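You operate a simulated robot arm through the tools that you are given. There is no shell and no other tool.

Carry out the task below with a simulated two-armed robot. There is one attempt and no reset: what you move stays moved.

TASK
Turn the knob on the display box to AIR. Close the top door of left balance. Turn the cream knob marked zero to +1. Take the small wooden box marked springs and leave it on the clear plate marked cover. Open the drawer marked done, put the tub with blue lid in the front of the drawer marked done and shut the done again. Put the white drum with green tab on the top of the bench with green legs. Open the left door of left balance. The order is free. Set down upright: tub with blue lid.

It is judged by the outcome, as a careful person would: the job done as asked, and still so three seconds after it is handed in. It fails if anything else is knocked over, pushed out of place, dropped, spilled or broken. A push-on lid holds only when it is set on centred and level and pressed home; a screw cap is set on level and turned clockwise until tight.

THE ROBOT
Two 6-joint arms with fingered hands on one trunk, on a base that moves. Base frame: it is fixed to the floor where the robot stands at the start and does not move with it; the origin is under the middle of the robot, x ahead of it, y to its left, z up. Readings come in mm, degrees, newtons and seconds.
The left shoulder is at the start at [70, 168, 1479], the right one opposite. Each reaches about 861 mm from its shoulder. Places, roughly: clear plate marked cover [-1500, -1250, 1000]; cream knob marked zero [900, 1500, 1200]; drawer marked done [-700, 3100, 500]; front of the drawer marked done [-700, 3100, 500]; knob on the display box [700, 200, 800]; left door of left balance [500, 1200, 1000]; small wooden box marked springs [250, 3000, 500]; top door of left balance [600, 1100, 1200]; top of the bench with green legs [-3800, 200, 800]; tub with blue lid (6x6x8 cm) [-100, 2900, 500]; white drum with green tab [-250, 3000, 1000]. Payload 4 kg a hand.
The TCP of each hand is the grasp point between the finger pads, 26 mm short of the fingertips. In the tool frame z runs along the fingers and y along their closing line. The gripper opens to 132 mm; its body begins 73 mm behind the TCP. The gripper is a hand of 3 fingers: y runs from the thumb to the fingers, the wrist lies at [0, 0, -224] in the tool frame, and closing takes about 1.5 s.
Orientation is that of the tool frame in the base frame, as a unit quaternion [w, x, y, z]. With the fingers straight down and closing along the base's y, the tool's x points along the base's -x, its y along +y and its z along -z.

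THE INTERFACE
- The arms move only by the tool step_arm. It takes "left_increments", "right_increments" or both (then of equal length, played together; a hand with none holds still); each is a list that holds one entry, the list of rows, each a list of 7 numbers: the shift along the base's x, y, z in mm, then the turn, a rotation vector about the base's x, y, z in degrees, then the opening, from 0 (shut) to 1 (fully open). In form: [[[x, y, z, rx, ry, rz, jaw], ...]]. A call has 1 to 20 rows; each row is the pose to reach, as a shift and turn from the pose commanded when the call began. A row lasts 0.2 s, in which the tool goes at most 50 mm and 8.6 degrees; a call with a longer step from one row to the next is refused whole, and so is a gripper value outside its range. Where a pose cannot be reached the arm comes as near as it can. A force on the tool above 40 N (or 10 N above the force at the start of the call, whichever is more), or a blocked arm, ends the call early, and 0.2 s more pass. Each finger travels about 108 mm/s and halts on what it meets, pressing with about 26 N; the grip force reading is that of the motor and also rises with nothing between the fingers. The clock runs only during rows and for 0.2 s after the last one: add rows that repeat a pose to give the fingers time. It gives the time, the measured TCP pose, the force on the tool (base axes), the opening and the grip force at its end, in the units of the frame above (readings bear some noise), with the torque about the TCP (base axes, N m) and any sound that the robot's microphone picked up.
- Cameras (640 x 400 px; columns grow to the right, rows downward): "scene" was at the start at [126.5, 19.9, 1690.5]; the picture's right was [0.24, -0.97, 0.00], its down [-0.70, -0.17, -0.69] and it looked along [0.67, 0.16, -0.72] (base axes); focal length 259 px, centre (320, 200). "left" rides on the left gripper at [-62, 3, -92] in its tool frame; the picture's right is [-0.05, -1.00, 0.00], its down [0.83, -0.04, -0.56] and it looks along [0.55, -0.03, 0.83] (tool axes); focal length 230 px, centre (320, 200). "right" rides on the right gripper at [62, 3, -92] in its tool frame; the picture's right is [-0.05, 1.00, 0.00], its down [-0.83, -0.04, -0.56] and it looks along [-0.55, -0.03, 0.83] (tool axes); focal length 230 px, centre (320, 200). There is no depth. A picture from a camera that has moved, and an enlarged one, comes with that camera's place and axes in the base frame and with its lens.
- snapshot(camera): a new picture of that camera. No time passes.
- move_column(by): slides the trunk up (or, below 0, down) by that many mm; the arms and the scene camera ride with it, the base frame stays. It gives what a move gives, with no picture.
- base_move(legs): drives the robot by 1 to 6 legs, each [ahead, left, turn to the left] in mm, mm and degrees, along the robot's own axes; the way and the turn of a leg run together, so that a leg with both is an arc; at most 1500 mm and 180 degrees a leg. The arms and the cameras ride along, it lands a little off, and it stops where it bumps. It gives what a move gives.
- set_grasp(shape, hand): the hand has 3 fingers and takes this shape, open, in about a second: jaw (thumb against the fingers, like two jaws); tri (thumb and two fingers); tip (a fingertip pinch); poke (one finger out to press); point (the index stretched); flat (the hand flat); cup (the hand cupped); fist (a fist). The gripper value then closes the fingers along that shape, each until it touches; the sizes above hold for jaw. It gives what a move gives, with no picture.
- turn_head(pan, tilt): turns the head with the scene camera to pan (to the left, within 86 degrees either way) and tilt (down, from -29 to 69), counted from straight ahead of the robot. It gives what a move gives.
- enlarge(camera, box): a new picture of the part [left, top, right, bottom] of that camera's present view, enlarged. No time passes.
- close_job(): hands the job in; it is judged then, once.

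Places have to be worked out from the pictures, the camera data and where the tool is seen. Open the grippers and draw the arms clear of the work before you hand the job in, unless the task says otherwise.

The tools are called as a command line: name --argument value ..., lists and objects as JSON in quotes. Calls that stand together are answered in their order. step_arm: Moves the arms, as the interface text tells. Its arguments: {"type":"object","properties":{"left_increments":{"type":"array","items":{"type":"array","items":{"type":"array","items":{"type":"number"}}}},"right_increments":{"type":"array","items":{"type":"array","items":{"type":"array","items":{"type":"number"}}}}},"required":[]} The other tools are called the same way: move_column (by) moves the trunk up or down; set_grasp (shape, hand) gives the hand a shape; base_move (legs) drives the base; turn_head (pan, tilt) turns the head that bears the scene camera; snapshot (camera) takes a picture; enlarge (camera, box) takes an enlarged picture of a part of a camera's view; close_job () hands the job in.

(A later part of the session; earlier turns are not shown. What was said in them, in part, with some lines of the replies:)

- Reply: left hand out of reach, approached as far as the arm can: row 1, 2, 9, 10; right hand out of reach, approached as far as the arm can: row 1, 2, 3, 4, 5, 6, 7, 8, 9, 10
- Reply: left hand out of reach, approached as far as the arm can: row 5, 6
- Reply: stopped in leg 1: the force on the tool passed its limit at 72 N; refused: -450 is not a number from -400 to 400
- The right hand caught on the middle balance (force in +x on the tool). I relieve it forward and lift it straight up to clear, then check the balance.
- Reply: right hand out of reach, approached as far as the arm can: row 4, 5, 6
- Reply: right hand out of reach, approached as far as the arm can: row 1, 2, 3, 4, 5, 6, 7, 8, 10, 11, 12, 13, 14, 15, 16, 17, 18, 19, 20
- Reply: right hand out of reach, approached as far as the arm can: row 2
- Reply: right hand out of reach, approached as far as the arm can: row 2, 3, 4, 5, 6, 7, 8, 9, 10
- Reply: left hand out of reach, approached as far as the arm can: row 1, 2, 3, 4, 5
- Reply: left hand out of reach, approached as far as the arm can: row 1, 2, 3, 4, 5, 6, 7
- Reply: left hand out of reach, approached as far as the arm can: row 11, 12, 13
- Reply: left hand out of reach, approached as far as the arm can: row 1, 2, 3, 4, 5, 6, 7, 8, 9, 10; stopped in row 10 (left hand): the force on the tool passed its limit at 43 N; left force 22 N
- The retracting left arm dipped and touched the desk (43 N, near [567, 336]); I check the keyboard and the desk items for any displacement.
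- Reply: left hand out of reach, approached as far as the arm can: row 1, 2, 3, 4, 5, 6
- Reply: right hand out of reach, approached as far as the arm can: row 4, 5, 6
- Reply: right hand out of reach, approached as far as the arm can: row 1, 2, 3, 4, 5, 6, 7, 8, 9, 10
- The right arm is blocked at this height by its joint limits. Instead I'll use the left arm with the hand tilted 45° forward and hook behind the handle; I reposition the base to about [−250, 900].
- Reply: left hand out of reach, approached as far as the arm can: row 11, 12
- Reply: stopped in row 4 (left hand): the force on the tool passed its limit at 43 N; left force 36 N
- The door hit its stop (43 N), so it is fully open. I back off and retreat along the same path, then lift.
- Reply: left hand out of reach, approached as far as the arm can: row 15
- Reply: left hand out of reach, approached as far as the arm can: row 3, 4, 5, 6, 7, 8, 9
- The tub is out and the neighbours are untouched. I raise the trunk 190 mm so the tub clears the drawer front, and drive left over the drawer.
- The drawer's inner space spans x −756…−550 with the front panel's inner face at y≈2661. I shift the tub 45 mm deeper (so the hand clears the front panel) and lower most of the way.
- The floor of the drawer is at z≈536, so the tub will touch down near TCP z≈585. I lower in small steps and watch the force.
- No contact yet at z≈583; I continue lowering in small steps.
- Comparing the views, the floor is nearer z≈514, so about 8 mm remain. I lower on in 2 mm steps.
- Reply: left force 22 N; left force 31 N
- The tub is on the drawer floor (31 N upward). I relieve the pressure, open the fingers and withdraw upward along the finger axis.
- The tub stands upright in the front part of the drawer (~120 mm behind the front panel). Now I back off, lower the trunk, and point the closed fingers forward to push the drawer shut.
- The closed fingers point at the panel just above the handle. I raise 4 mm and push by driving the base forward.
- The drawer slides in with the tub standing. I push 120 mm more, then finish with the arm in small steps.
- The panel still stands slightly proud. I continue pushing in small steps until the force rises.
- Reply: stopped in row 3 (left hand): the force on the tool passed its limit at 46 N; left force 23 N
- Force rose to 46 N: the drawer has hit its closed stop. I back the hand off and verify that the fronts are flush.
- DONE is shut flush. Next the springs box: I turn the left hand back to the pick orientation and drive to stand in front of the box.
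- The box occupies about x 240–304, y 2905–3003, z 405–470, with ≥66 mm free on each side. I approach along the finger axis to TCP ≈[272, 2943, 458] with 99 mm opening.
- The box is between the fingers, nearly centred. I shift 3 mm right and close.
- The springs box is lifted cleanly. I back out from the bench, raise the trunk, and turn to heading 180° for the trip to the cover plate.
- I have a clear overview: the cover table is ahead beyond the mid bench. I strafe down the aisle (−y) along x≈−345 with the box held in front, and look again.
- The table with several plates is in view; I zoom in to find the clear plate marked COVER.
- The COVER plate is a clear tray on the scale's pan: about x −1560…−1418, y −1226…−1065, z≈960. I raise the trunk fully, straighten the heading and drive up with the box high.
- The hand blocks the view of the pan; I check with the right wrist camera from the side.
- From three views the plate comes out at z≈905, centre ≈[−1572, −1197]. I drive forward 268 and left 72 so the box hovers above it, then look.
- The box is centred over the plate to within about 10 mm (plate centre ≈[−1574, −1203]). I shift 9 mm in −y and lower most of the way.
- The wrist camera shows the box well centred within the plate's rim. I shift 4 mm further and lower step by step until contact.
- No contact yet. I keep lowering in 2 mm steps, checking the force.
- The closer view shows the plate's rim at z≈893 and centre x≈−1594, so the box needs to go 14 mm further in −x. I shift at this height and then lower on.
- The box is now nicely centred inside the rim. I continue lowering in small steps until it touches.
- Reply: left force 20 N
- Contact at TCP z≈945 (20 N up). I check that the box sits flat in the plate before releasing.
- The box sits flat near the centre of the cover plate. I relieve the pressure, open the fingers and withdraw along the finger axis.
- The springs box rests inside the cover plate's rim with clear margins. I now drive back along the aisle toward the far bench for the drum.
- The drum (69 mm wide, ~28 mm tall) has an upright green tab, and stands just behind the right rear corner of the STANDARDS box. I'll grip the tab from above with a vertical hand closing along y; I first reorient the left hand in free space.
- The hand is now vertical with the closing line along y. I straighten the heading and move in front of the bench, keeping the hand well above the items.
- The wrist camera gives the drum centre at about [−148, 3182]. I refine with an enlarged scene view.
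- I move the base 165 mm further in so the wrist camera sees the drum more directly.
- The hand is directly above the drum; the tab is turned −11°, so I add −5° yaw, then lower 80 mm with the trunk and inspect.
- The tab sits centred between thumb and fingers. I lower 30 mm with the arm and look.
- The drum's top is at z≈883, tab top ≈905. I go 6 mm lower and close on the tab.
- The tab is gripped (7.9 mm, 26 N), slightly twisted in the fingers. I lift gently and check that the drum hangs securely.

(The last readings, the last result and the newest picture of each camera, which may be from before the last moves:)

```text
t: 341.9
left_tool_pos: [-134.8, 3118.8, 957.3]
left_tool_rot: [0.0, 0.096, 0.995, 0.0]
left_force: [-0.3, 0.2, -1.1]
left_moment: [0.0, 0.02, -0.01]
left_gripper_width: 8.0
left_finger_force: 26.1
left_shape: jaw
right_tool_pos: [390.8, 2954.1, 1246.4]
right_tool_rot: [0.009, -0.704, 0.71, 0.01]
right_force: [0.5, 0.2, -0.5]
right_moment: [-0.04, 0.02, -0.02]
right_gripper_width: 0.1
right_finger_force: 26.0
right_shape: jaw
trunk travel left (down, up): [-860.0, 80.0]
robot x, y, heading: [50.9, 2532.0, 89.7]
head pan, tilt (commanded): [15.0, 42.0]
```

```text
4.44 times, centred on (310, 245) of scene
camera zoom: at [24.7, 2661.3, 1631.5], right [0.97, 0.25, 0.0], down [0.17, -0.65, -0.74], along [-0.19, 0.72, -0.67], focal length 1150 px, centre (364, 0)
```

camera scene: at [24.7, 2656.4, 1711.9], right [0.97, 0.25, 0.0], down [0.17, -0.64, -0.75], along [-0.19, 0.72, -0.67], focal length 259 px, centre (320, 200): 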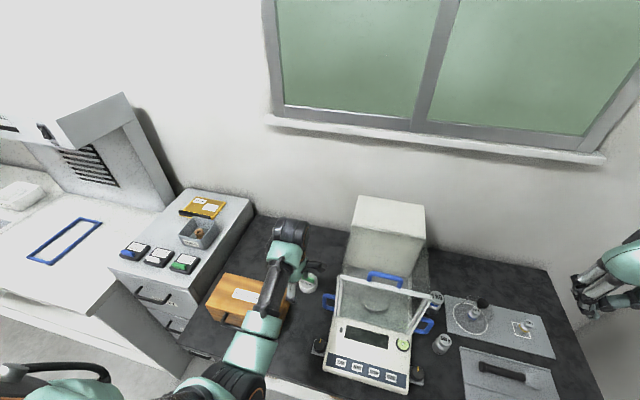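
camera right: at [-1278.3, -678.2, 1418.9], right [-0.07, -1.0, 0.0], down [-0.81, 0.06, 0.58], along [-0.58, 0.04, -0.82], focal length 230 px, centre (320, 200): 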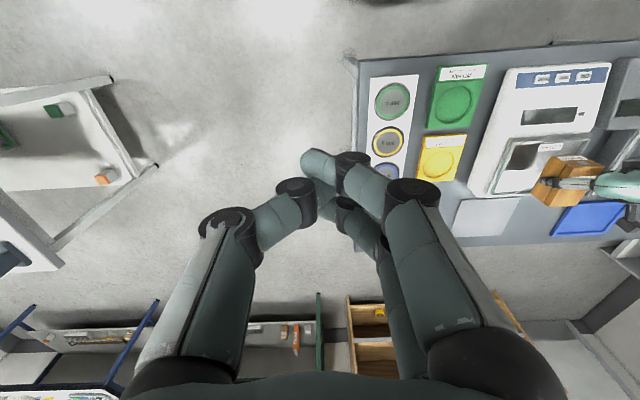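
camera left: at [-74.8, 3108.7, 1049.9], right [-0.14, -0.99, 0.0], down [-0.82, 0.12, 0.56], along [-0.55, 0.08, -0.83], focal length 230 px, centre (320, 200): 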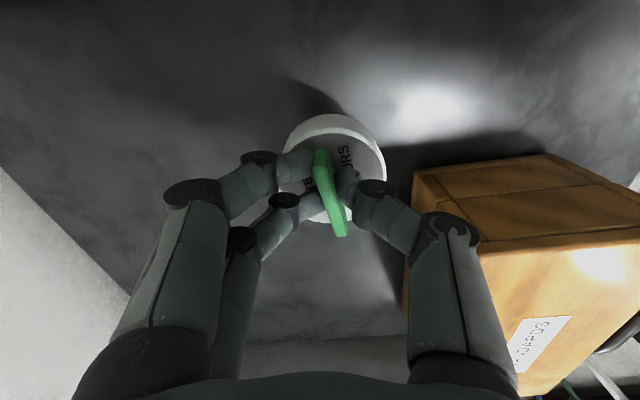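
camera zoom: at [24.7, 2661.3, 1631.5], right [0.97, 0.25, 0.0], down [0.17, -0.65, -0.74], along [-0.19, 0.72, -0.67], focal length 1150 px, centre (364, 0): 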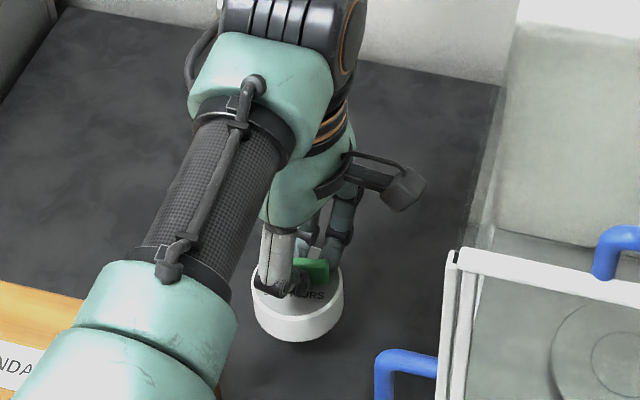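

The drum hangs level and secure. I raise the trunk, back out over the bench, and turn toward the aisle.

move_column --by 80

base_move --legs '[[-540, 0, 0]]'

snapshot --camera "left"

snapshot --camera "scene"

```text
t: 343.1
left_tool_pos: [-135.5, 3117.8, 1036.1]
left_tool_rot: [0.0, 0.095, 0.995, 0.0]
left_force: [0.3, -0.4, -0.3]
left_moment: [-0.01, -0.02, 0.03]
left_gripper_width: 7.7
left_finger_force: 26.7
left_shape: jaw
right_tool_pos: [390.6, 2953.5, 1328.7]
right_tool_rot: [0.009, -0.704, 0.71, 0.01]
right_force: [-0.9, -0.4, 0.7]
right_moment: [-0.01, 0.02, -0.01]
right_gripper_width: 0.0
right_finger_force: 26.2
right_shape: jaw
trunk travel left (down, up): [-940.0, 0.0]
robot x, y, heading: [47.9, 2530.3, 90.0]
head pan, tilt (commanded): [15.0, 42.0]
```

```text
t: 346.2
left_tool_pos: [-143.6, 2577.2, 1036.1]
left_tool_rot: [0.0, 0.089, 0.996, -0.001]
left_force: [-0.4, 0.5, -1.6]
left_moment: [0.02, -0.01, -0.02]
left_gripper_width: 7.8
left_finger_force: 26.2
left_shape: jaw
right_tool_pos: [385.0, 2422.4, 1327.9]
right_tool_rot: [-0.008, 0.709, -0.705, -0.009]
right_force: [0.2, -1.0, 0.5]
right_moment: [0.0, -0.05, -0.03]
right_gripper_width: 0.0
right_finger_force: 26.5
right_shape: jaw
trunk travel left (down, up): [-940.0, 0.0]
robot x, y, heading: [47.2, 1990.2, 90.5]
head pan, tilt (commanded): [15.0, 42.0]
```

```text
taken
camera left: at [-81.7, 2568.7, 1128.6], right [-0.13, -0.99, 0.0], down [-0.82, 0.1, 0.56], along [-0.55, 0.07, -0.83], focal length 230 px, centre (320, 200)
```

left: 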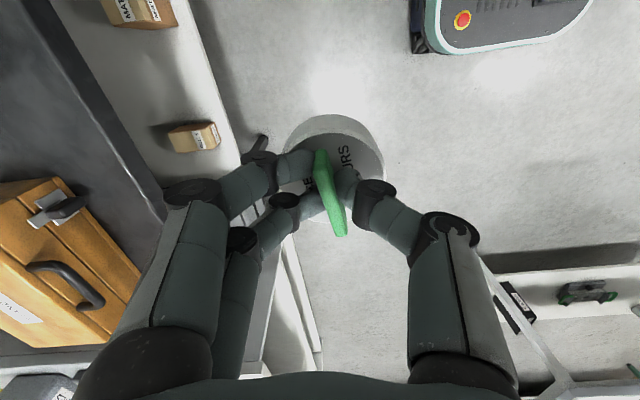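

```text
taken
camera scene: at [24.3, 2123.8, 1711.2], right [0.96, 0.27, 0.0], down [0.18, -0.65, -0.74], along [-0.2, 0.71, -0.67], focal length 259 px, centre (320, 200)
```

scene: 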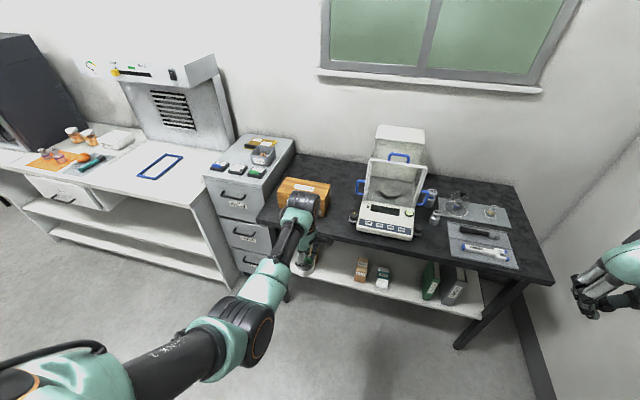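

The drum is held well. I turn to heading 180°, go to the aisle and strafe to y≈−100, in front of the gap between the mid bench and the cover table.

base_move --legs '[[0, 0, 89.5], [390, 0, 0], [0, 1500, 0], [0, 580, 0]]'

turn_head --pan 0 --tilt 20

snapshot --camera "scene"

snapshot --camera "left"

```text
t: 362.6
left_tool_pos: [-964.7, -288.8, 1037.3]
left_tool_rot: [-0.001, -0.631, 0.776, -0.001]
left_force: [0.0, 0.5, -0.8]
left_moment: [-0.03, 0.01, 0.0]
left_gripper_width: 7.8
left_finger_force: 26.0
left_shape: jaw
right_tool_pos: [-793.5, 236.5, 1327.8]
right_tool_rot: [0.002, 1.0, -0.012, -0.013]
right_force: [0.4, 0.1, 0.1]
right_moment: [-0.04, 0.0, -0.01]
right_gripper_width: 0.0
right_finger_force: 26.0
right_shape: jaw
trunk travel left (down, up): [-940.0, 0.0]
robot x, y, heading: [-375.9, -118.0, 178.8]
head pan, tilt (commanded): [15.0, 42.0]
```

```text
t: 363.4
left_tool_pos: [-963.9, -290.6, 1037.0]
left_tool_rot: [0.0, -0.631, 0.776, 0.0]
left_force: [0.3, 0.2, -0.1]
left_moment: [0.05, 0.01, -0.01]
left_gripper_width: 7.7
left_finger_force: 26.0
left_shape: jaw
right_tool_pos: [-792.6, 233.9, 1328.1]
right_tool_rot: [0.001, 1.0, -0.012, -0.013]
right_force: [0.3, 0.2, 1.0]
right_moment: [0.02, 0.0, 0.01]
right_gripper_width: 0.0
right_finger_force: 25.4
right_shape: jaw
trunk travel left (down, up): [-940.0, 0.0]
robot x, y, heading: [-369.5, -114.8, 178.8]
head pan, tilt (commanded): [0.0, 20.0]
```

```text
taken
camera scene: at [-518.5, -112.5, 1745.7], right [0.02, 1.0, 0.0], down [0.34, -0.01, -0.94], along [-0.94, 0.02, -0.34], focal length 259 px, centre (320, 200)
```

scene: 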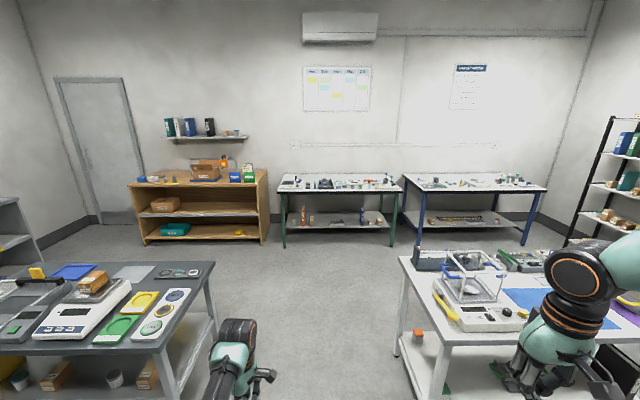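

```text
taken
camera left: at [-955.3, -230.1, 1129.6], right [0.99, -0.15, 0.0], down [-0.13, -0.82, 0.56], along [-0.09, -0.55, -0.83], focal length 230 px, centre (320, 200)
```

left: 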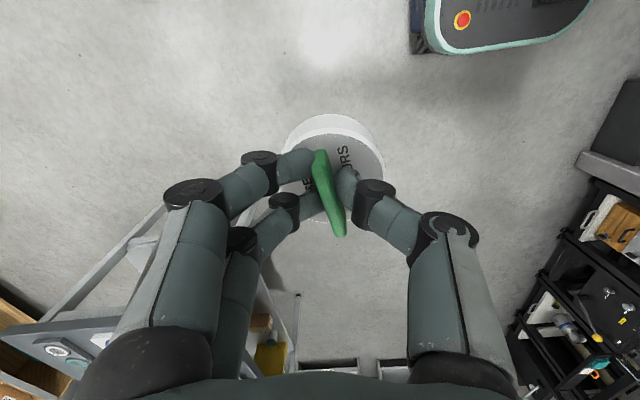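

The corridor to the green-legged bench is clear (y −760…400). I zoom on that bench to see free space on its top.

enlarge --camera "scene" --box '[265, 160, 415, 250]'

base_move --legs '[[0, 65, 1.2], [1500, 0, 0], [600, 0, 0]]'

turn_head --pan 0 --tilt 35

snapshot --camera "scene"

```text
4.27 times, centred on (340, 205) of scene
camera zoom: at [-518.5, -112.5, 1745.7], right [0.02, 1.0, 0.0], down [0.34, -0.01, -0.94], along [-0.94, 0.02, -0.34], focal length 1104 px, centre (235, 179)
```

zoom: 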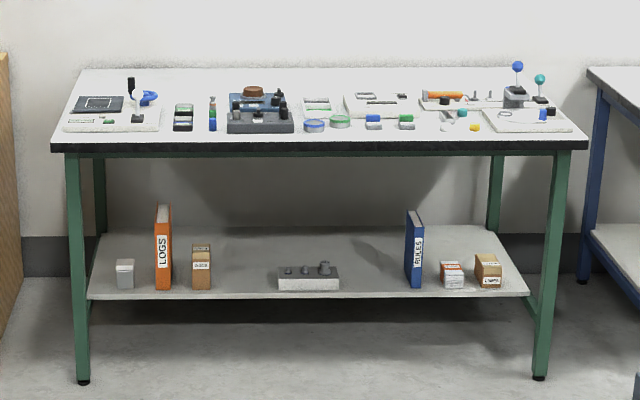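

```text
t: 374.4
left_tool_pos: [-3036.4, -393.2, 1038.6]
left_tool_rot: [0.0, -0.647, 0.763, 0.001]
left_force: [-0.3, -0.5, -0.7]
left_moment: [0.01, 0.01, -0.02]
left_gripper_width: 7.5
left_finger_force: 26.4
left_shape: jaw
right_tool_pos: [-2888.0, 137.3, 1329.2]
right_tool_rot: [0.001, 1.0, 0.01, -0.013]
right_force: [0.8, 0.1, -1.2]
right_moment: [-0.01, 0.03, 0.0]
right_gripper_width: 0.0
right_finger_force: 26.2
right_shape: jaw
trunk travel left (down, up): [-940.0, 0.0]
robot x, y, heading: [-2458.3, -192.0, -178.6]
head pan, tilt (commanded): [0.0, 20.0]
```

```text
t: 375.1
left_tool_pos: [-3038.7, -393.4, 1037.8]
left_tool_rot: [-0.001, -0.648, 0.761, 0.0]
left_force: [0.2, -0.1, -1.0]
left_moment: [0.01, -0.01, -0.01]
left_gripper_width: 7.7
left_finger_force: 26.5
left_shape: jaw
right_tool_pos: [-2890.3, 137.0, 1327.1]
right_tool_rot: [0.001, 1.0, 0.009, -0.014]
right_force: [0.2, 0.2, -0.4]
right_moment: [0.01, -0.02, 0.01]
right_gripper_width: 0.0
right_finger_force: 25.6
right_shape: jaw
trunk travel left (down, up): [-940.0, 0.0]
robot x, y, heading: [-2457.0, -192.5, -178.6]
head pan, tilt (commanded): [0.0, 35.0]
```

```text
taken
camera scene: at [-2595.2, -195.8, 1722.0], right [-0.02, 1.0, 0.0], down [0.57, 0.01, -0.82], along [-0.82, -0.02, -0.57], focal length 259 px, centre (320, 200)
```

scene: 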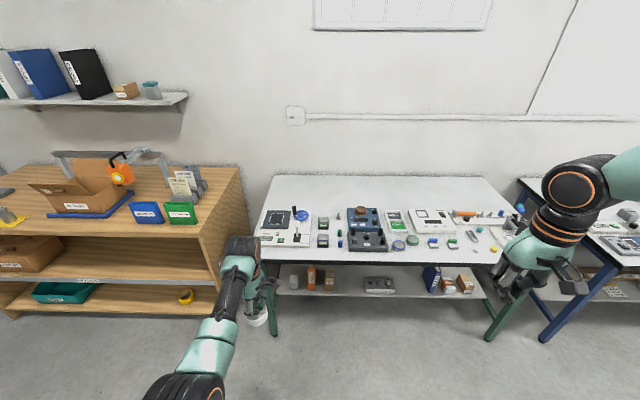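

I zoom in on the bench top to choose a free spot.

enlarge --camera "scene" --box '[250, 170, 400, 275]'

enlarge --camera "scene" --box '[380, 170, 530, 275]'

```text
3.81 times, centred on (325, 222) of scene
camera zoom: at [-2595.2, -195.8, 1722.0], right [-0.02, 1.0, 0.0], down [0.57, 0.01, -0.82], along [-0.82, -0.02, -0.57], focal length 985 px, centre (301, 114)
```

zoom: 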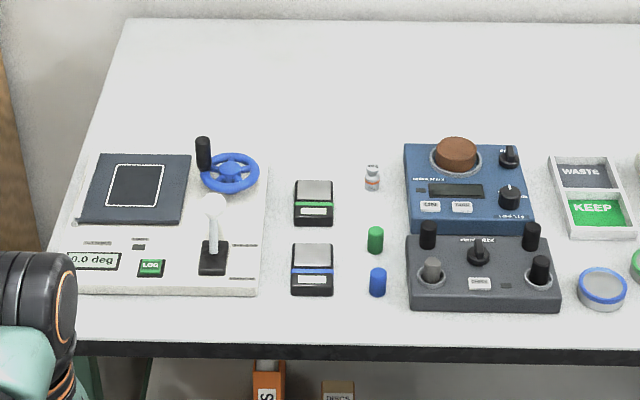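

```text
3.81 times, centred on (455, 222) of scene
camera zoom: at [-2595.2, -195.8, 1722.0], right [-0.02, 1.0, 0.0], down [0.57, 0.01, -0.82], along [-0.82, -0.02, -0.57], focal length 985 px, centre (-194, 114)
```

zoom: 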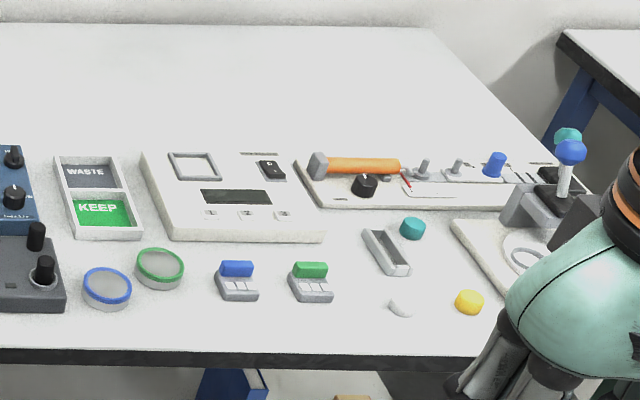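

The bench top is full in front except for a ~95 mm deep strip along the front edge before the joystick tray (x≈−3514…−3420). I'll set the drum there, near y≈−253. I drive up so the drum hovers above that strip.

base_move --legs '[[410, -136, -1.4]]'

snapshot --camera "left"

turn_head --pan 15 --tilt 42

snapshot --camera "scene"

```text
t: 377.8
left_tool_pos: [-3457.3, -245.0, 1037.1]
left_tool_rot: [-0.001, -0.636, 0.772, 0.001]
left_force: [1.0, -0.1, -0.6]
left_moment: [0.04, 0.01, 0.02]
left_gripper_width: 7.6
left_finger_force: 25.6
left_shape: jaw
right_tool_pos: [-3293.0, 281.7, 1329.0]
right_tool_rot: [0.001, 1.0, -0.005, -0.016]
right_force: [-0.5, 0.1, -0.6]
right_moment: [0.03, 0.0, 0.03]
right_gripper_width: 0.1
right_finger_force: 26.2
right_shape: jaw
trunk travel left (down, up): [-940.0, 0.0]
robot x, y, heading: [-2867.7, -58.4, 179.6]
head pan, tilt (commanded): [0.0, 35.0]
```

```text
taken
camera left: at [-3448.5, -184.8, 1130.7], right [0.99, -0.14, 0.0], down [-0.12, -0.82, 0.56], along [-0.08, -0.55, -0.83], focal length 230 px, centre (320, 200)
```

left: 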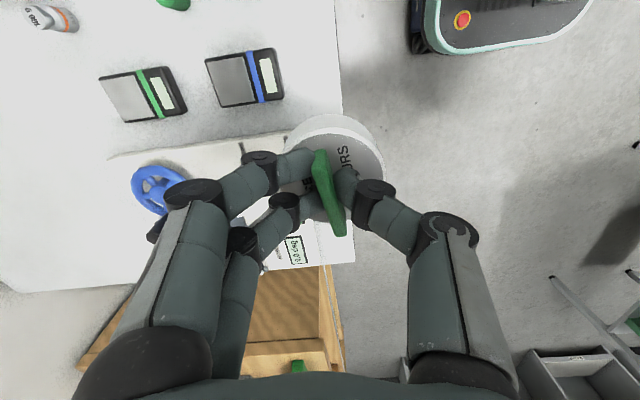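

```text
t: 378.6
left_tool_pos: [-3457.8, -243.8, 1035.6]
left_tool_rot: [0.001, -0.636, 0.772, 0.0]
left_force: [0.1, 0.6, -1.3]
left_moment: [0.02, 0.02, 0.01]
left_gripper_width: 7.1
left_finger_force: 25.8
left_shape: jaw
right_tool_pos: [-3295.0, 282.7, 1327.7]
right_tool_rot: [0.001, 1.0, -0.006, -0.013]
right_force: [0.6, 0.0, 0.5]
right_moment: [0.02, 0.0, 0.01]
right_gripper_width: 0.0
right_finger_force: 26.1
right_shape: jaw
trunk travel left (down, up): [-940.0, 0.0]
robot x, y, heading: [-2870.2, -60.2, 179.9]
head pan, tilt (commanded): [15.0, 42.0]
```

```text
taken
camera scene: at [-3003.2, -81.7, 1711.5], right [-0.25, 0.97, 0.0], down [0.65, 0.17, -0.74], along [-0.72, -0.19, -0.67], focal length 259 px, centre (320, 200)
```

scene: 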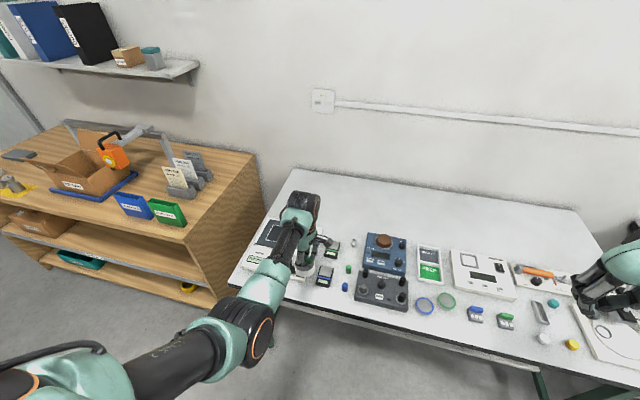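

The bench edge is at x≈−3430 and the drum is now centred near [−3447, −246]. I shift it −24 mm in x and −10 mm in y to the free strip, then lower with the trunk by 140 mm.

step_arm --left_increments '[[[-8, -4, 0, 0, 0, 0, 0], [-16, -8, 0, 0, 0, 0, 0], [-24, -10, 0, 0, 0, 0, 0]]]'

move_column --by -140

snapshot --camera "left"

enlarge --camera "scene" --box '[220, 170, 380, 300]'

```text
t: 379.4
left_tool_pos: [-3483.3, -254.3, 1036.1]
left_tool_rot: [0.0, -0.636, 0.772, 0.0]
left_force: [0.3, 1.2, -0.2]
left_moment: [0.0, 0.0, -0.01]
left_gripper_width: 7.5
left_finger_force: 26.1
left_shape: jaw
right_tool_pos: [-3296.1, 283.0, 1326.9]
right_tool_rot: [0.001, 1.0, -0.005, -0.013]
right_force: [0.3, 0.4, -0.9]
right_moment: [0.02, -0.01, 0.0]
right_gripper_width: 0.0
right_finger_force: 26.3
right_shape: jaw
trunk travel left (down, up): [-940.0, 0.0]
robot x, y, heading: [-2871.8, -62.2, 179.6]
head pan, tilt (commanded): [15.0, 42.0]
```

```text
t: 381.0
left_tool_pos: [-3482.8, -253.2, 895.9]
left_tool_rot: [-0.001, -0.636, 0.771, 0.0]
left_force: [0.0, -0.2, -0.8]
left_moment: [0.01, 0.05, -0.01]
left_gripper_width: 7.4
left_finger_force: 26.5
left_shape: jaw
right_tool_pos: [-3293.5, 281.2, 1188.2]
right_tool_rot: [0.001, 1.0, -0.005, -0.013]
right_force: [-0.1, 0.4, -0.3]
right_moment: [0.02, -0.02, 0.0]
right_gripper_width: 0.1
right_finger_force: 26.2
right_shape: jaw
trunk travel left (down, up): [-800.0, 140.0]
robot x, y, heading: [-2869.1, -59.4, 179.7]
head pan, tilt (commanded): [15.0, 42.0]
```

```text
taken
camera left: at [-3473.9, -193.4, 989.8], right [0.99, -0.14, 0.0], down [-0.12, -0.82, 0.56], along [-0.08, -0.55, -0.83], focal length 230 px, centre (320, 200)
```

left: 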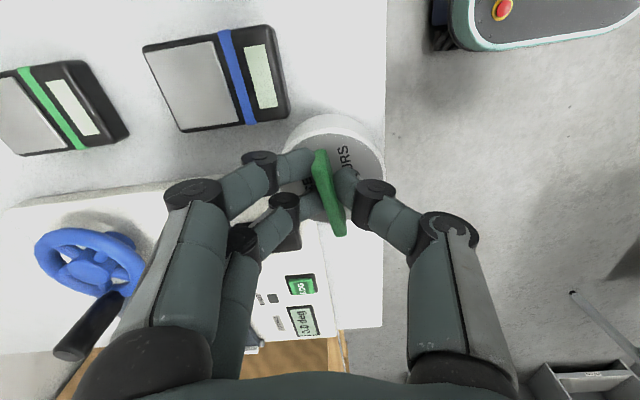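

```text
3.08 times, centred on (300, 235) of scene
camera zoom: at [-3002.9, -81.8, 1571.5], right [-0.25, 0.97, 0.0], down [0.65, 0.17, -0.74], along [-0.72, -0.19, -0.67], focal length 796 px, centre (382, 92)
```

zoom: 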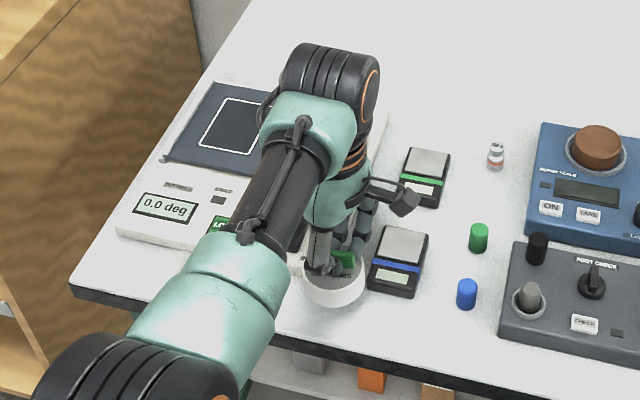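

The front strip proves too tight, but behind the two small pocket scales there is a roomy free area (around [−3801, −212]). I raise the hand again and drive closer to place the drum there.

move_column --by 140

base_move --legs '[[265, -43, 0.2]]'

snapshot --camera "left"

turn_head --pan 15 --tilt 50

snapshot --camera "scene"

```text
t: 382.7
left_tool_pos: [-3484.1, -253.0, 1036.4]
left_tool_rot: [0.001, -0.636, 0.772, 0.0]
left_force: [-0.3, 0.6, -0.6]
left_moment: [0.02, -0.02, -0.01]
left_gripper_width: 7.8
left_finger_force: 26.2
left_shape: jaw
right_tool_pos: [-3295.8, 281.4, 1328.5]
right_tool_rot: [0.001, 1.0, -0.005, -0.013]
right_force: [0.1, 0.2, 0.2]
right_moment: [0.0, 0.0, -0.03]
right_gripper_width: 0.0
right_finger_force: 26.4
right_shape: jaw
trunk travel left (down, up): [-940.0, 0.0]
robot x, y, heading: [-2871.5, -60.4, 179.6]
head pan, tilt (commanded): [15.0, 42.0]
```

```text
t: 384.6
left_tool_pos: [-3748.3, -208.3, 1039.5]
left_tool_rot: [-0.001, -0.636, 0.772, 0.001]
left_force: [-0.5, -0.5, 0.2]
left_moment: [0.02, 0.01, 0.01]
left_gripper_width: 7.6
left_finger_force: 26.0
left_shape: jaw
right_tool_pos: [-3558.6, 326.2, 1330.4]
right_tool_rot: [0.002, 1.0, -0.005, -0.015]
right_force: [0.3, 0.8, 0.6]
right_moment: [-0.01, 0.01, 0.02]
right_gripper_width: 0.0
right_finger_force: 25.8
right_shape: jaw
trunk travel left (down, up): [-940.0, 0.0]
robot x, y, heading: [-3140.2, -17.1, 179.6]
head pan, tilt (commanded): [15.0, 42.0]
```

```text
taken
camera left: at [-3739.8, -149.1, 1131.2], right [0.99, -0.14, 0.0], down [-0.12, -0.82, 0.56], along [-0.08, -0.55, -0.83], focal length 230 px, centre (320, 200)
```

left: 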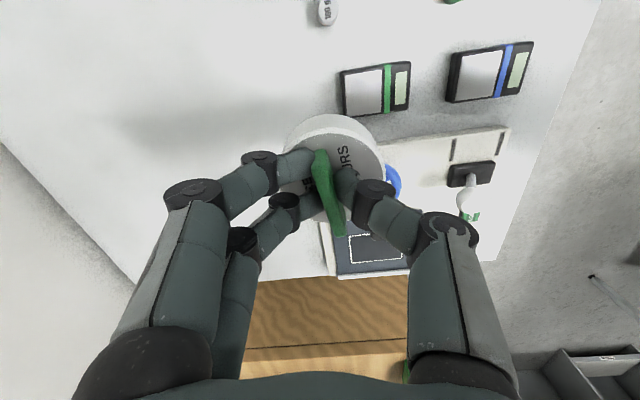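

```text
t: 385.3
left_tool_pos: [-3750.1, -208.0, 1037.7]
left_tool_rot: [0.0, -0.636, 0.772, 0.001]
left_force: [1.0, 0.3, -0.7]
left_moment: [0.0, 0.0, 0.0]
left_gripper_width: 7.6
left_finger_force: 26.2
left_shape: jaw
right_tool_pos: [-3562.4, 326.0, 1328.8]
right_tool_rot: [0.001, 1.0, -0.005, -0.014]
right_force: [-0.7, -0.3, -0.3]
right_moment: [0.02, 0.01, 0.0]
right_gripper_width: 0.0
right_finger_force: 26.2
right_shape: jaw
trunk travel left (down, up): [-940.0, 0.0]
robot x, y, heading: [-3140.3, -17.0, 179.6]
head pan, tilt (commanded): [15.0, 50.0]
```

```text
taken
camera scene: at [-3263.8, -36.1, 1700.4], right [-0.25, 0.97, 0.0], down [0.74, 0.19, -0.64], along [-0.62, -0.16, -0.77], focal length 259 px, centre (320, 200)
```

scene: 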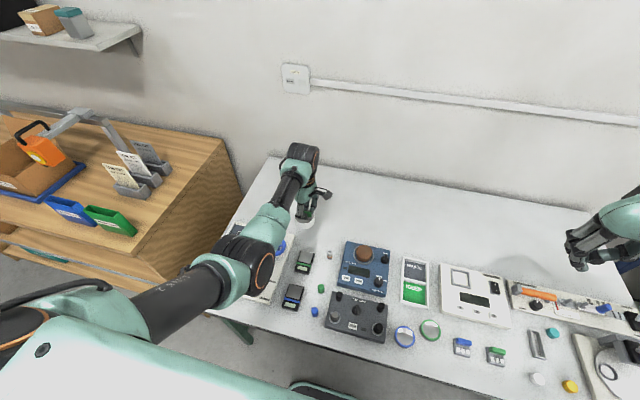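

There is plenty of free bench behind the pocket scales. I lower the trunk 100 mm, extend the arm 40 mm, and lower further.

move_column --by -100

step_arm --left_increments '[[[-14, 0, 0, 0, 0, 0, 0], [-28, 0, 0, 0, 0, 0, 0], [-40, 0, 0, 0, 0, 0, 0]]]'

move_column --by -60

snapshot --camera "left"

enlarge --camera "scene" --box '[230, 100, 390, 240]'

```text
t: 386.6
left_tool_pos: [-3752.0, -209.1, 936.8]
left_tool_rot: [0.0, -0.636, 0.772, 0.001]
left_force: [0.0, 0.6, -0.8]
left_moment: [-0.01, 0.02, 0.01]
left_gripper_width: 7.7
left_finger_force: 26.1
left_shape: jaw
right_tool_pos: [-3563.4, 325.9, 1228.6]
right_tool_rot: [0.001, 1.0, -0.005, -0.012]
right_force: [0.5, -0.7, -0.1]
right_moment: [0.02, -0.04, 0.03]
right_gripper_width: 0.2
right_finger_force: 26.2
right_shape: jaw
trunk travel left (down, up): [-840.0, 100.0]
robot x, y, heading: [-3140.7, -15.1, 179.6]
head pan, tilt (commanded): [15.0, 50.0]
```

```text
t: 387.4
left_tool_pos: [-3790.4, -208.0, 935.7]
left_tool_rot: [0.0, -0.636, 0.772, -0.001]
left_force: [-0.8, -0.6, -0.4]
left_moment: [-0.03, 0.05, 0.02]
left_gripper_width: 7.6
left_finger_force: 25.6
left_shape: jaw
right_tool_pos: [-3563.1, 326.1, 1227.9]
right_tool_rot: [0.001, 1.0, -0.005, -0.013]
right_force: [0.3, 0.0, -0.1]
right_moment: [0.0, 0.01, 0.0]
right_gripper_width: 0.0
right_finger_force: 25.7
right_shape: jaw
trunk travel left (down, up): [-840.0, 100.0]
robot x, y, heading: [-3141.6, -14.0, 179.9]
head pan, tilt (commanded): [15.0, 50.0]
```

```text
t: 388.4
left_tool_pos: [-3787.8, -208.8, 876.4]
left_tool_rot: [0.0, -0.635, 0.772, 0.0]
left_force: [0.8, -0.1, -0.1]
left_moment: [-0.02, 0.01, 0.03]
left_gripper_width: 7.6
left_finger_force: 26.0
left_shape: jaw
right_tool_pos: [-3563.0, 326.1, 1168.4]
right_tool_rot: [0.001, 1.0, -0.005, -0.014]
right_force: [-0.4, 0.7, 0.6]
right_moment: [-0.03, -0.02, 0.0]
right_gripper_width: 0.1
right_finger_force: 26.0
right_shape: jaw
trunk travel left (down, up): [-780.0, 160.0]
robot x, y, heading: [-3137.9, -16.3, 179.5]
head pan, tilt (commanded): [15.0, 50.0]
```

```text
taken
camera left: at [-3780.2, -148.5, 969.1], right [0.99, -0.14, 0.0], down [-0.12, -0.82, 0.56], along [-0.08, -0.55, -0.83], focal length 230 px, centre (320, 200)
```

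left: 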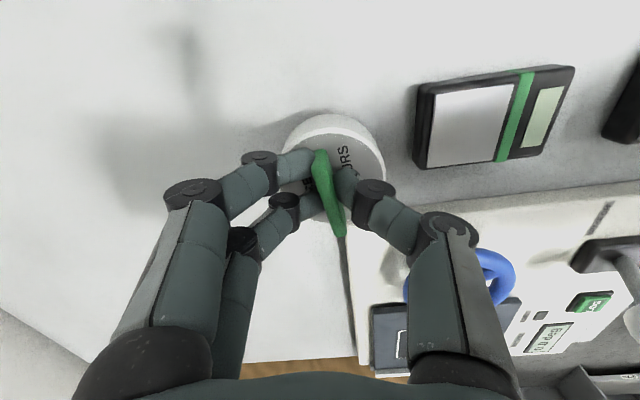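

```text
2.86 times, centred on (310, 170) of scene
camera zoom: at [-3264.9, -35.9, 1540.3], right [-0.25, 0.97, 0.0], down [0.74, 0.19, -0.64], along [-0.62, -0.16, -0.77], focal length 739 px, centre (349, 286)
```

zoom: 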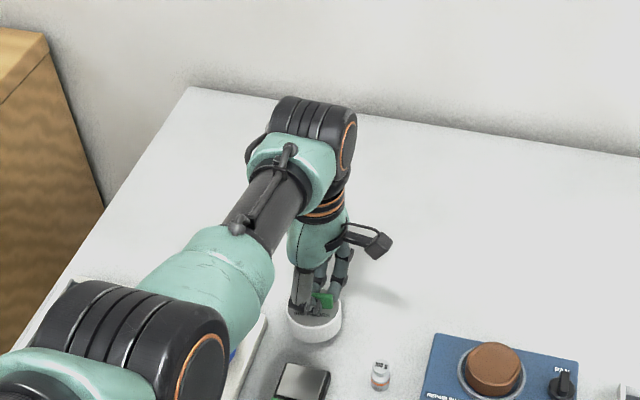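

All clear around. I lower in small steps until the drum touches the bench.

step_arm --left_increments '[[[0, 0, -4, 0, 0, 0, 0], [0, 0, -8, 0, 0, 0, 0], [0, 0, -12, 0, 0, 0, 0]]]'

step_arm --left_increments '[[[0, 0, -3, 0, 0, 0, 0], [0, 0, -6, 0, 0, 0, 0]]]'

step_arm --left_increments '[[[0, 0, -2, 0, 0, 0, 0], [0, 0, -4, 0, 0, 0, 0]]]'

snapshot --camera "left"

```text
t: 389.2
left_tool_pos: [-3788.5, -208.5, 864.0]
left_tool_rot: [0.0, -0.635, 0.772, -0.001]
left_force: [0.3, 0.7, -0.9]
left_moment: [0.02, -0.02, -0.01]
left_gripper_width: 7.3
left_finger_force: 26.0
left_shape: jaw
right_tool_pos: [-3563.2, 326.0, 1170.3]
right_tool_rot: [0.0, 1.0, -0.006, -0.014]
right_force: [-0.4, 0.3, 0.3]
right_moment: [-0.01, 0.03, -0.01]
right_gripper_width: 0.0
right_finger_force: 25.9
right_shape: jaw
trunk travel left (down, up): [-780.0, 160.0]
robot x, y, heading: [-3140.7, -19.7, 179.6]
head pan, tilt (commanded): [15.0, 50.0]
```

```text
t: 389.8
left_tool_pos: [-3788.5, -207.3, 858.1]
left_tool_rot: [0.0, -0.635, 0.772, 0.0]
left_force: [-0.3, 0.7, 1.0]
left_moment: [-0.07, 0.03, 0.03]
left_gripper_width: 7.7
left_finger_force: 25.8
left_shape: jaw
right_tool_pos: [-3562.5, 326.3, 1169.1]
right_tool_rot: [0.0, 1.0, -0.006, -0.014]
right_force: [0.8, 0.4, 0.7]
right_moment: [0.0, 0.0, -0.02]
right_gripper_width: 0.0
right_finger_force: 25.6
right_shape: jaw
trunk travel left (down, up): [-780.0, 160.0]
robot x, y, heading: [-3140.9, -20.3, 179.8]
head pan, tilt (commanded): [15.0, 50.0]
```

```text
t: 390.4
left_tool_pos: [-3789.7, -209.4, 856.8]
left_tool_rot: [-0.001, -0.636, 0.772, 0.001]
left_force: [-1.0, 1.1, 7.3]
left_moment: [-0.16, 0.1, 0.01]
left_gripper_width: 7.4
left_finger_force: 25.7
left_shape: jaw
right_tool_pos: [-3561.3, 327.1, 1169.0]
right_tool_rot: [0.001, 1.0, -0.005, -0.014]
right_force: [0.6, 0.5, -0.1]
right_moment: [0.0, -0.01, 0.0]
right_gripper_width: 0.0
right_finger_force: 26.1
right_shape: jaw
trunk travel left (down, up): [-780.0, 160.0]
robot x, y, heading: [-3138.1, -17.4, 179.7]
head pan, tilt (commanded): [15.0, 50.0]
```

```text
taken
camera left: at [-3779.9, -147.6, 949.5], right [0.99, -0.14, 0.0], down [-0.12, -0.82, 0.56], along [-0.08, -0.55, -0.83], focal length 230 px, centre (320, 200)
```

left: 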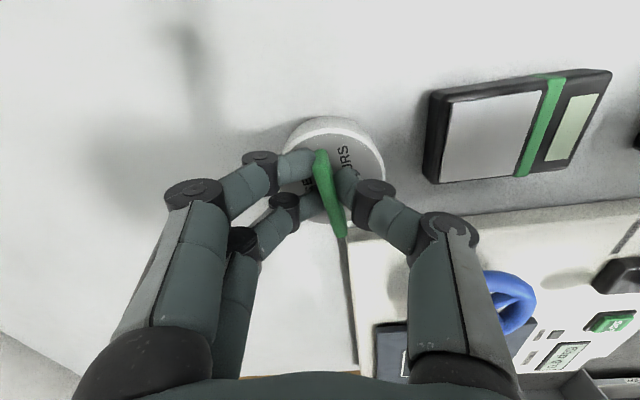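

The drum is in contact (7 N). I open the fingers a little, then lift straight up.

step_arm --left_increments '[[[0, 0, 0.5, 0, 0, 0, 0], [0, 0, 0.5, 0, 0, 0, 0.12], [0, 0, 0.5, 0, 0, 0, 0.25], [0, 0, 0.5, 0, 0, 0, 0.35], [0, 0, 0.5, 0, 0, 0, 0.35], [0, 0, 12, 0, 0, 0, 0.35], [0, 0, 30, 0, 0, 0, 0.35], [0, 0, 55, 0, 0, 0, 0.35], [0, 0, 80, 0, 0, 0, 0.35]]]'

snapshot --camera "left"

enlarge --camera "scene" --box '[230, 100, 390, 240]'

```text
t: 392.4
left_tool_pos: [-3790.4, -207.4, 933.1]
left_tool_rot: [-0.001, -0.635, 0.772, 0.0]
left_force: [0.1, 0.7, -0.3]
left_moment: [-0.02, -0.01, 0.02]
left_gripper_width: 45.8
left_finger_force: 0.1
left_shape: jaw
right_tool_pos: [-3562.5, 326.3, 1169.4]
right_tool_rot: [0.001, 1.0, -0.005, -0.013]
right_force: [-0.9, -0.9, -0.3]
right_moment: [0.0, -0.02, -0.03]
right_gripper_width: 0.0
right_finger_force: 25.8
right_shape: jaw
trunk travel left (down, up): [-780.0, 160.0]
robot x, y, heading: [-3137.1, -16.7, 179.4]
head pan, tilt (commanded): [15.0, 50.0]
```

```text
taken
camera left: at [-3781.8, -148.3, 1026.8], right [0.99, -0.14, 0.0], down [-0.12, -0.82, 0.56], along [-0.08, -0.55, -0.83], focal length 230 px, centre (320, 200)
```

left: 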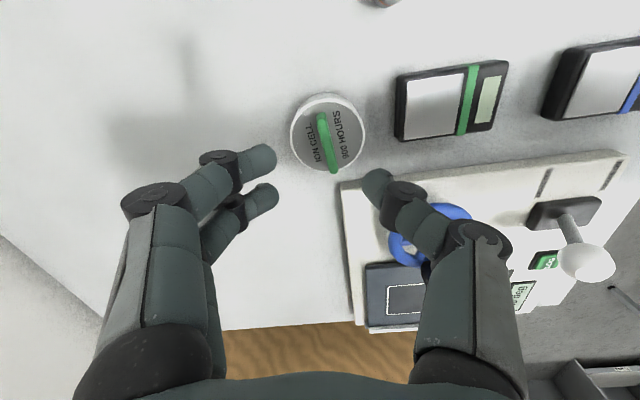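

```text
2.86 times, centred on (310, 170) of scene
camera zoom: at [-3265.2, -35.7, 1540.2], right [-0.25, 0.97, 0.0], down [0.74, 0.19, -0.64], along [-0.62, -0.16, -0.77], focal length 739 px, centre (349, 286)
```

zoom: 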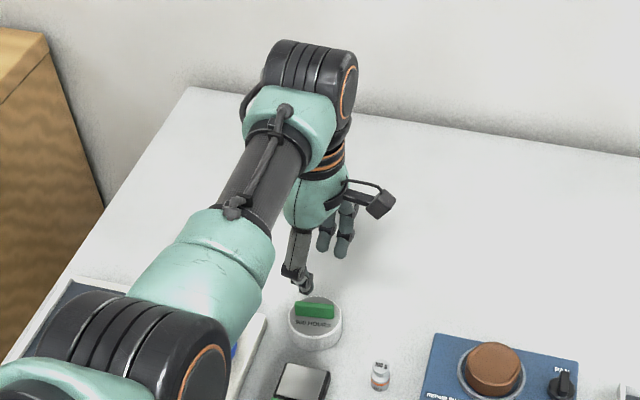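

The drum stands free on the green-legged bench. I raise the trunk and back away, then open both grippers and take a final look.

move_column --by 160

base_move --legs '[[-500, 0, 0]]'

step_arm --left_increments '[[[0, 0, 0, 0, 0, 0, 0.6], [0, 0, 0, 0, 0, 0, 1], [0, 0, 0, 0, 0, 0, 1], [0, 0, 0, 0, 0, 0, 1]]]' --right_increments '[[[0, 0, 0, 0, 0, 0, 0.5], [0, 0, 0, 0, 0, 0, 1], [0, 0, 0, 0, 0, 0, 1], [0, 0, 0, 0, 0, 0, 1]]]'

turn_head --pan 10 --tilt 30

snapshot --camera "scene"

enlarge --camera "scene" --box '[240, 150, 420, 290]'

```text
t: 394.3
left_tool_pos: [-3790.4, -208.7, 1092.6]
left_tool_rot: [0.0, -0.636, 0.772, 0.0]
left_force: [-0.4, 0.5, -0.5]
left_moment: [0.02, -0.01, 0.02]
left_gripper_width: 45.6
left_finger_force: 0.1
left_shape: jaw
right_tool_pos: [-3562.8, 326.2, 1328.3]
right_tool_rot: [0.0, 1.0, -0.006, -0.013]
right_force: [0.7, -0.4, -0.2]
right_moment: [0.0, 0.0, -0.02]
right_gripper_width: 0.0
right_finger_force: 26.3
right_shape: jaw
trunk travel left (down, up): [-940.0, 0.0]
robot x, y, heading: [-3141.7, -18.2, 179.7]
head pan, tilt (commanded): [15.0, 50.0]
```

```text
t: 397.2
left_tool_pos: [-3293.1, -209.2, 1092.3]
left_tool_rot: [0.001, -0.633, 0.774, 0.0]
left_force: [-0.3, 0.7, 0.2]
left_moment: [0.01, -0.02, 0.02]
left_gripper_width: 45.9
left_finger_force: 0.1
left_shape: jaw
right_tool_pos: [-3061.8, 324.0, 1327.0]
right_tool_rot: [0.001, 1.0, -0.008, -0.012]
right_force: [0.2, -0.3, -0.4]
right_moment: [0.0, 0.01, -0.01]
right_gripper_width: 0.0
right_finger_force: 26.2
right_shape: jaw
trunk travel left (down, up): [-940.0, 0.0]
robot x, y, heading: [-2638.6, -20.9, 179.5]
head pan, tilt (commanded): [15.0, 50.0]
```

```text
t: 398.2
left_tool_pos: [-3289.0, -210.3, 1094.0]
left_tool_rot: [0.0, -0.633, 0.774, 0.0]
left_force: [1.1, 0.5, -0.7]
left_moment: [-0.01, 0.0, 0.01]
left_gripper_width: 131.8
left_finger_force: 0.1
left_shape: jaw
right_tool_pos: [-3059.1, 322.6, 1328.5]
right_tool_rot: [0.001, 1.0, -0.008, -0.014]
right_force: [-0.6, -0.9, 0.4]
right_moment: [0.02, 0.01, -0.02]
right_gripper_width: 131.9
right_finger_force: 0.0
right_shape: jaw
trunk travel left (down, up): [-940.0, 0.0]
robot x, y, heading: [-2635.3, -22.1, 179.4]
head pan, tilt (commanded): [15.0, 50.0]
```

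```text
t: 399.0
left_tool_pos: [-3290.8, -210.1, 1093.4]
left_tool_rot: [0.0, -0.633, 0.774, 0.001]
left_force: [-0.3, -1.2, 0.2]
left_moment: [0.01, -0.01, 0.06]
left_gripper_width: 132.0
left_finger_force: 0.1
left_shape: jaw
right_tool_pos: [-3059.5, 323.9, 1328.1]
right_tool_rot: [0.001, 1.0, -0.008, -0.013]
right_force: [0.0, 1.0, 0.1]
right_moment: [-0.01, 0.0, 0.0]
right_gripper_width: 132.0
right_finger_force: 0.1
right_shape: jaw
trunk travel left (down, up): [-940.0, 0.0]
robot x, y, heading: [-2637.4, -23.6, 179.4]
head pan, tilt (commanded): [10.0, 30.0]
```

```text
taken
camera scene: at [-2778.7, -35.2, 1729.7], right [-0.16, 0.99, 0.0], down [0.49, 0.08, -0.87], along [-0.85, -0.14, -0.5], focal length 259 px, centre (320, 200)
```

scene: 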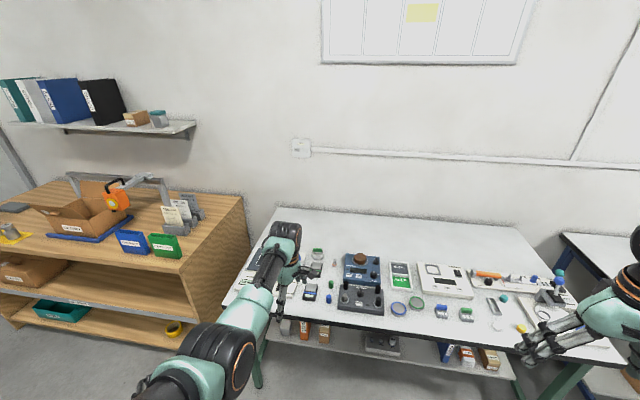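

```text
2.86 times, centred on (330, 220) of scene
camera zoom: at [-2778.7, -35.2, 1729.7], right [-0.16, 0.99, 0.0], down [0.49, 0.08, -0.87], along [-0.85, -0.14, -0.5], focal length 739 px, centre (291, 143)
```

zoom: 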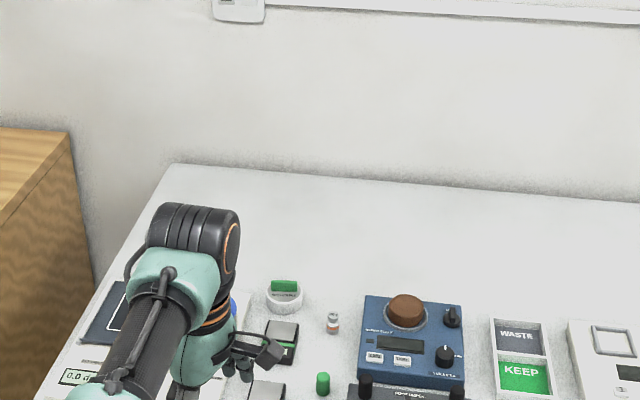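

All seven items are done. As a last check I drive back toward the start to confirm the springs box, the left balance and the middle balance are as they should be.

base_move --legs '[[-1500, 0, 0], [-500, 0, 0]]'

turn_head --pan 50 --tilt 30

snapshot --camera "scene"

base_move --legs '[[0, 0, 179]]'

turn_head --pan 0 --tilt 32

snapshot --camera "scene"

```text
t: 409.1
left_tool_pos: [-1275.6, -228.3, 1092.6]
left_tool_rot: [0.001, -0.633, 0.774, -0.001]
left_force: [0.6, -0.1, 0.2]
left_moment: [0.02, -0.04, -0.04]
left_gripper_width: 131.9
left_finger_force: 0.0
left_shape: jaw
right_tool_pos: [-1045.6, 306.0, 1327.5]
right_tool_rot: [0.001, 1.0, -0.009, -0.012]
right_force: [-0.1, -0.1, 0.8]
right_moment: [0.04, -0.02, 0.02]
right_gripper_width: 132.4
right_finger_force: 0.1
right_shape: jaw
trunk travel left (down, up): [-940.0, 0.0]
robot x, y, heading: [-621.7, -40.6, 179.4]
head pan, tilt (commanded): [10.0, 30.0]
```

```text
t: 410.2
left_tool_pos: [-1274.5, -227.1, 1093.7]
left_tool_rot: [0.0, -0.634, 0.773, 0.0]
left_force: [0.2, 0.6, 0.6]
left_moment: [0.03, -0.01, -0.02]
left_gripper_width: 131.8
left_finger_force: 0.1
left_shape: jaw
right_tool_pos: [-1042.5, 305.1, 1328.3]
right_tool_rot: [0.001, 1.0, -0.009, -0.014]
right_force: [0.3, -1.3, -0.2]
right_moment: [0.02, 0.0, 0.01]
right_gripper_width: 131.9
right_finger_force: 0.2
right_shape: jaw
trunk travel left (down, up): [-940.0, 0.0]
robot x, y, heading: [-617.8, -42.7, 179.3]
head pan, tilt (commanded): [50.0, 30.0]
```

```text
taken
camera scene: at [-731.3, -107.1, 1729.8], right [-0.76, 0.65, 0.0], down [0.33, 0.38, -0.87], along [-0.57, -0.66, -0.5], focal length 259 px, centre (320, 200)
```

scene: 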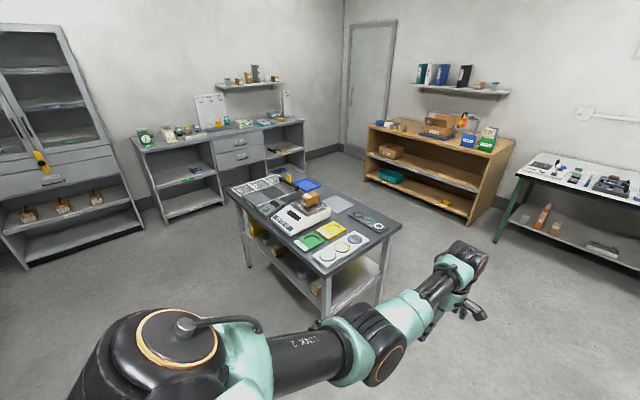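

```text
t: 417.8
left_tool_pos: [39.2, 123.7, 1093.8]
left_tool_rot: [-0.001, 0.785, 0.619, 0.0]
left_force: [-0.2, -0.8, -0.1]
left_moment: [0.01, -0.03, 0.01]
left_gripper_width: 131.7
left_finger_force: 0.1
left_shape: jaw
right_tool_pos: [-211.0, -401.0, 1328.6]
right_tool_rot: [0.014, 0.027, 1.0, 0.0]
right_force: [-0.1, 0.4, -0.3]
right_moment: [0.0, 0.0, 0.01]
right_gripper_width: 131.9
right_finger_force: 0.1
right_shape: jaw
trunk travel left (down, up): [-940.0, 0.0]
robot x, y, heading: [-618.8, -42.8, -2.8]
head pan, tilt (commanded): [50.0, 30.0]
```

```text
t: 419.0
left_tool_pos: [37.9, 122.5, 1094.9]
left_tool_rot: [0.0, 0.786, 0.619, 0.001]
left_force: [0.5, -0.8, 0.1]
left_moment: [-0.03, 0.03, 0.04]
left_gripper_width: 132.1
left_finger_force: 0.1
left_shape: jaw
right_tool_pos: [-210.5, -402.2, 1327.4]
right_tool_rot: [0.013, 0.026, 1.0, 0.001]
right_force: [-0.4, 0.1, 0.3]
right_moment: [-0.01, -0.03, -0.01]
right_gripper_width: 132.0
right_finger_force: 0.0
right_shape: jaw
trunk travel left (down, up): [-940.0, 0.0]
robot x, y, heading: [-621.7, -41.9, -3.1]
head pan, tilt (commanded): [0.0, 32.0]
```

```text
taken
camera scene: at [-482.6, -46.1, 1726.6], right [-0.05, -1.0, 0.0], down [-0.53, 0.03, -0.85], along [0.85, -0.04, -0.53], focal length 259 px, centre (320, 200)
```

scene: 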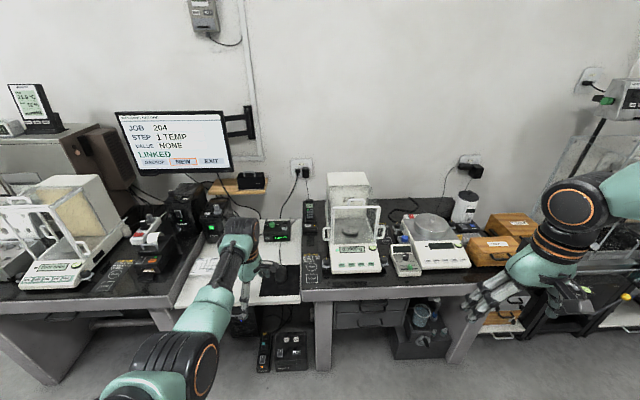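

enlarge --camera "scene" --box '[0, 150, 150, 300]'

enlarge --camera "scene" --box '[290, 160, 430, 300]'

enlarge --camera "scene" --box '[180, 180, 310, 310]'

```text
2.67 times, centred on (75, 225) of scene
camera zoom: at [-482.6, -46.1, 1726.6], right [-0.05, -1.0, 0.0], down [-0.53, 0.03, -0.85], along [0.85, -0.04, -0.53], focal length 690 px, centre (973, 133)
```

zoom: 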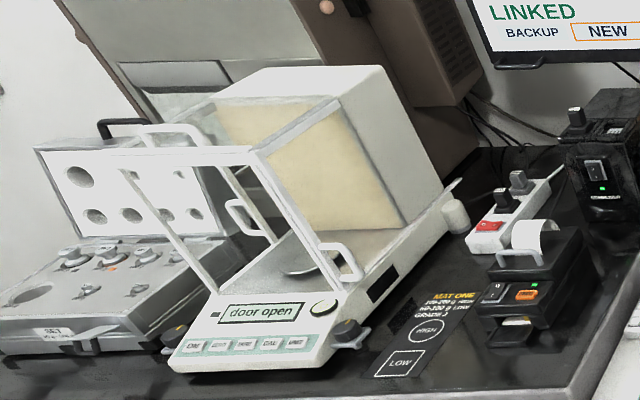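

```text
2.86 times, centred on (360, 230) of scene
camera zoom: at [-482.6, -46.1, 1726.6], right [-0.05, -1.0, 0.0], down [-0.53, 0.03, -0.85], along [0.85, -0.04, -0.53], focal length 739 px, centre (206, 114)
```

zoom: 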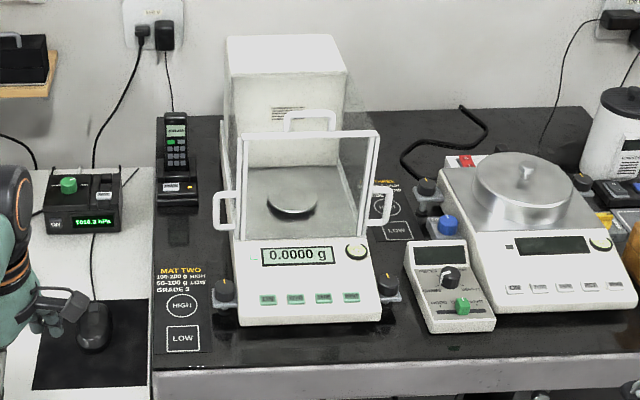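

```text
3.08 times, centred on (245, 245) of scene
camera zoom: at [-482.6, -46.1, 1726.6], right [-0.05, -1.0, 0.0], down [-0.53, 0.03, -0.85], along [0.85, -0.04, -0.53], focal length 796 px, centre (551, 62)
```

zoom: 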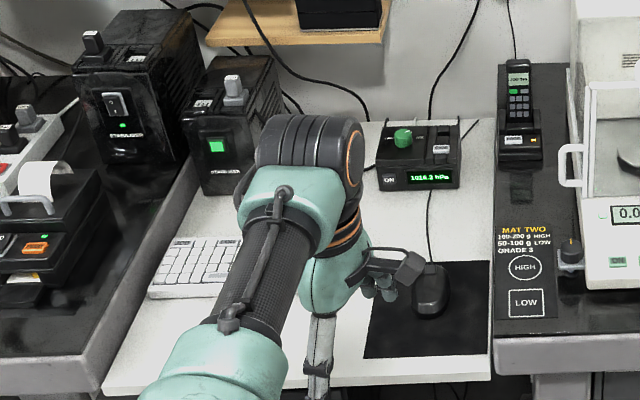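

Everything checks out: AIR shows 1016 hPa, the left balance says "door open" with the left door back and the top door closed, the middle balance reads 0.0000 g, the springs box is on the cover. Both grippers are open and clear, so I hand the job in.

close_job

```text
The job is handed in.
```

The job is handed in, and all seven parts are done. I checked each one by camera after finishing it.

| Task | Final state |
|---|---|
| Display box knob | At AIR; the display reads 1016.3 hPa |
| Left balance, top door | Closed; the balance read 0.0000 g before I opened the left door |
| Cream zero knob | Pointer within about 1° of +1; that balance's display still read 0.0 g afterwards |
| Springs box | Flat inside the rim of the cover plate, on the scale's pan |
| Tub with blue lid | Upright about 120 mm behind the front panel of the done drawer, which is shut flush; I did not reopen it to look |
| White drum with green tab | Upright on the bench with green legs, behind the two pocket scales, since the front strip was too tight |
| Left balance, left door | Pushed back to its stop; the display says "door open" |

Two unintended contacts happened early on:
- **Middle balance:** the right hand caught its top and pulled with a peak of 72 N. Camera measurements show no more than about 5 mm of shift, which is within my measuring error. It still reads 0.0000 g.
- **Keyboard desk:** the left fingertips pressed down next to the keyboard at 43 N. It looks unmoved, but I could only place it to within about 10 mm.

I saw nothing knocked over or spilled. Both grippers are open and the arms are clear of the work.
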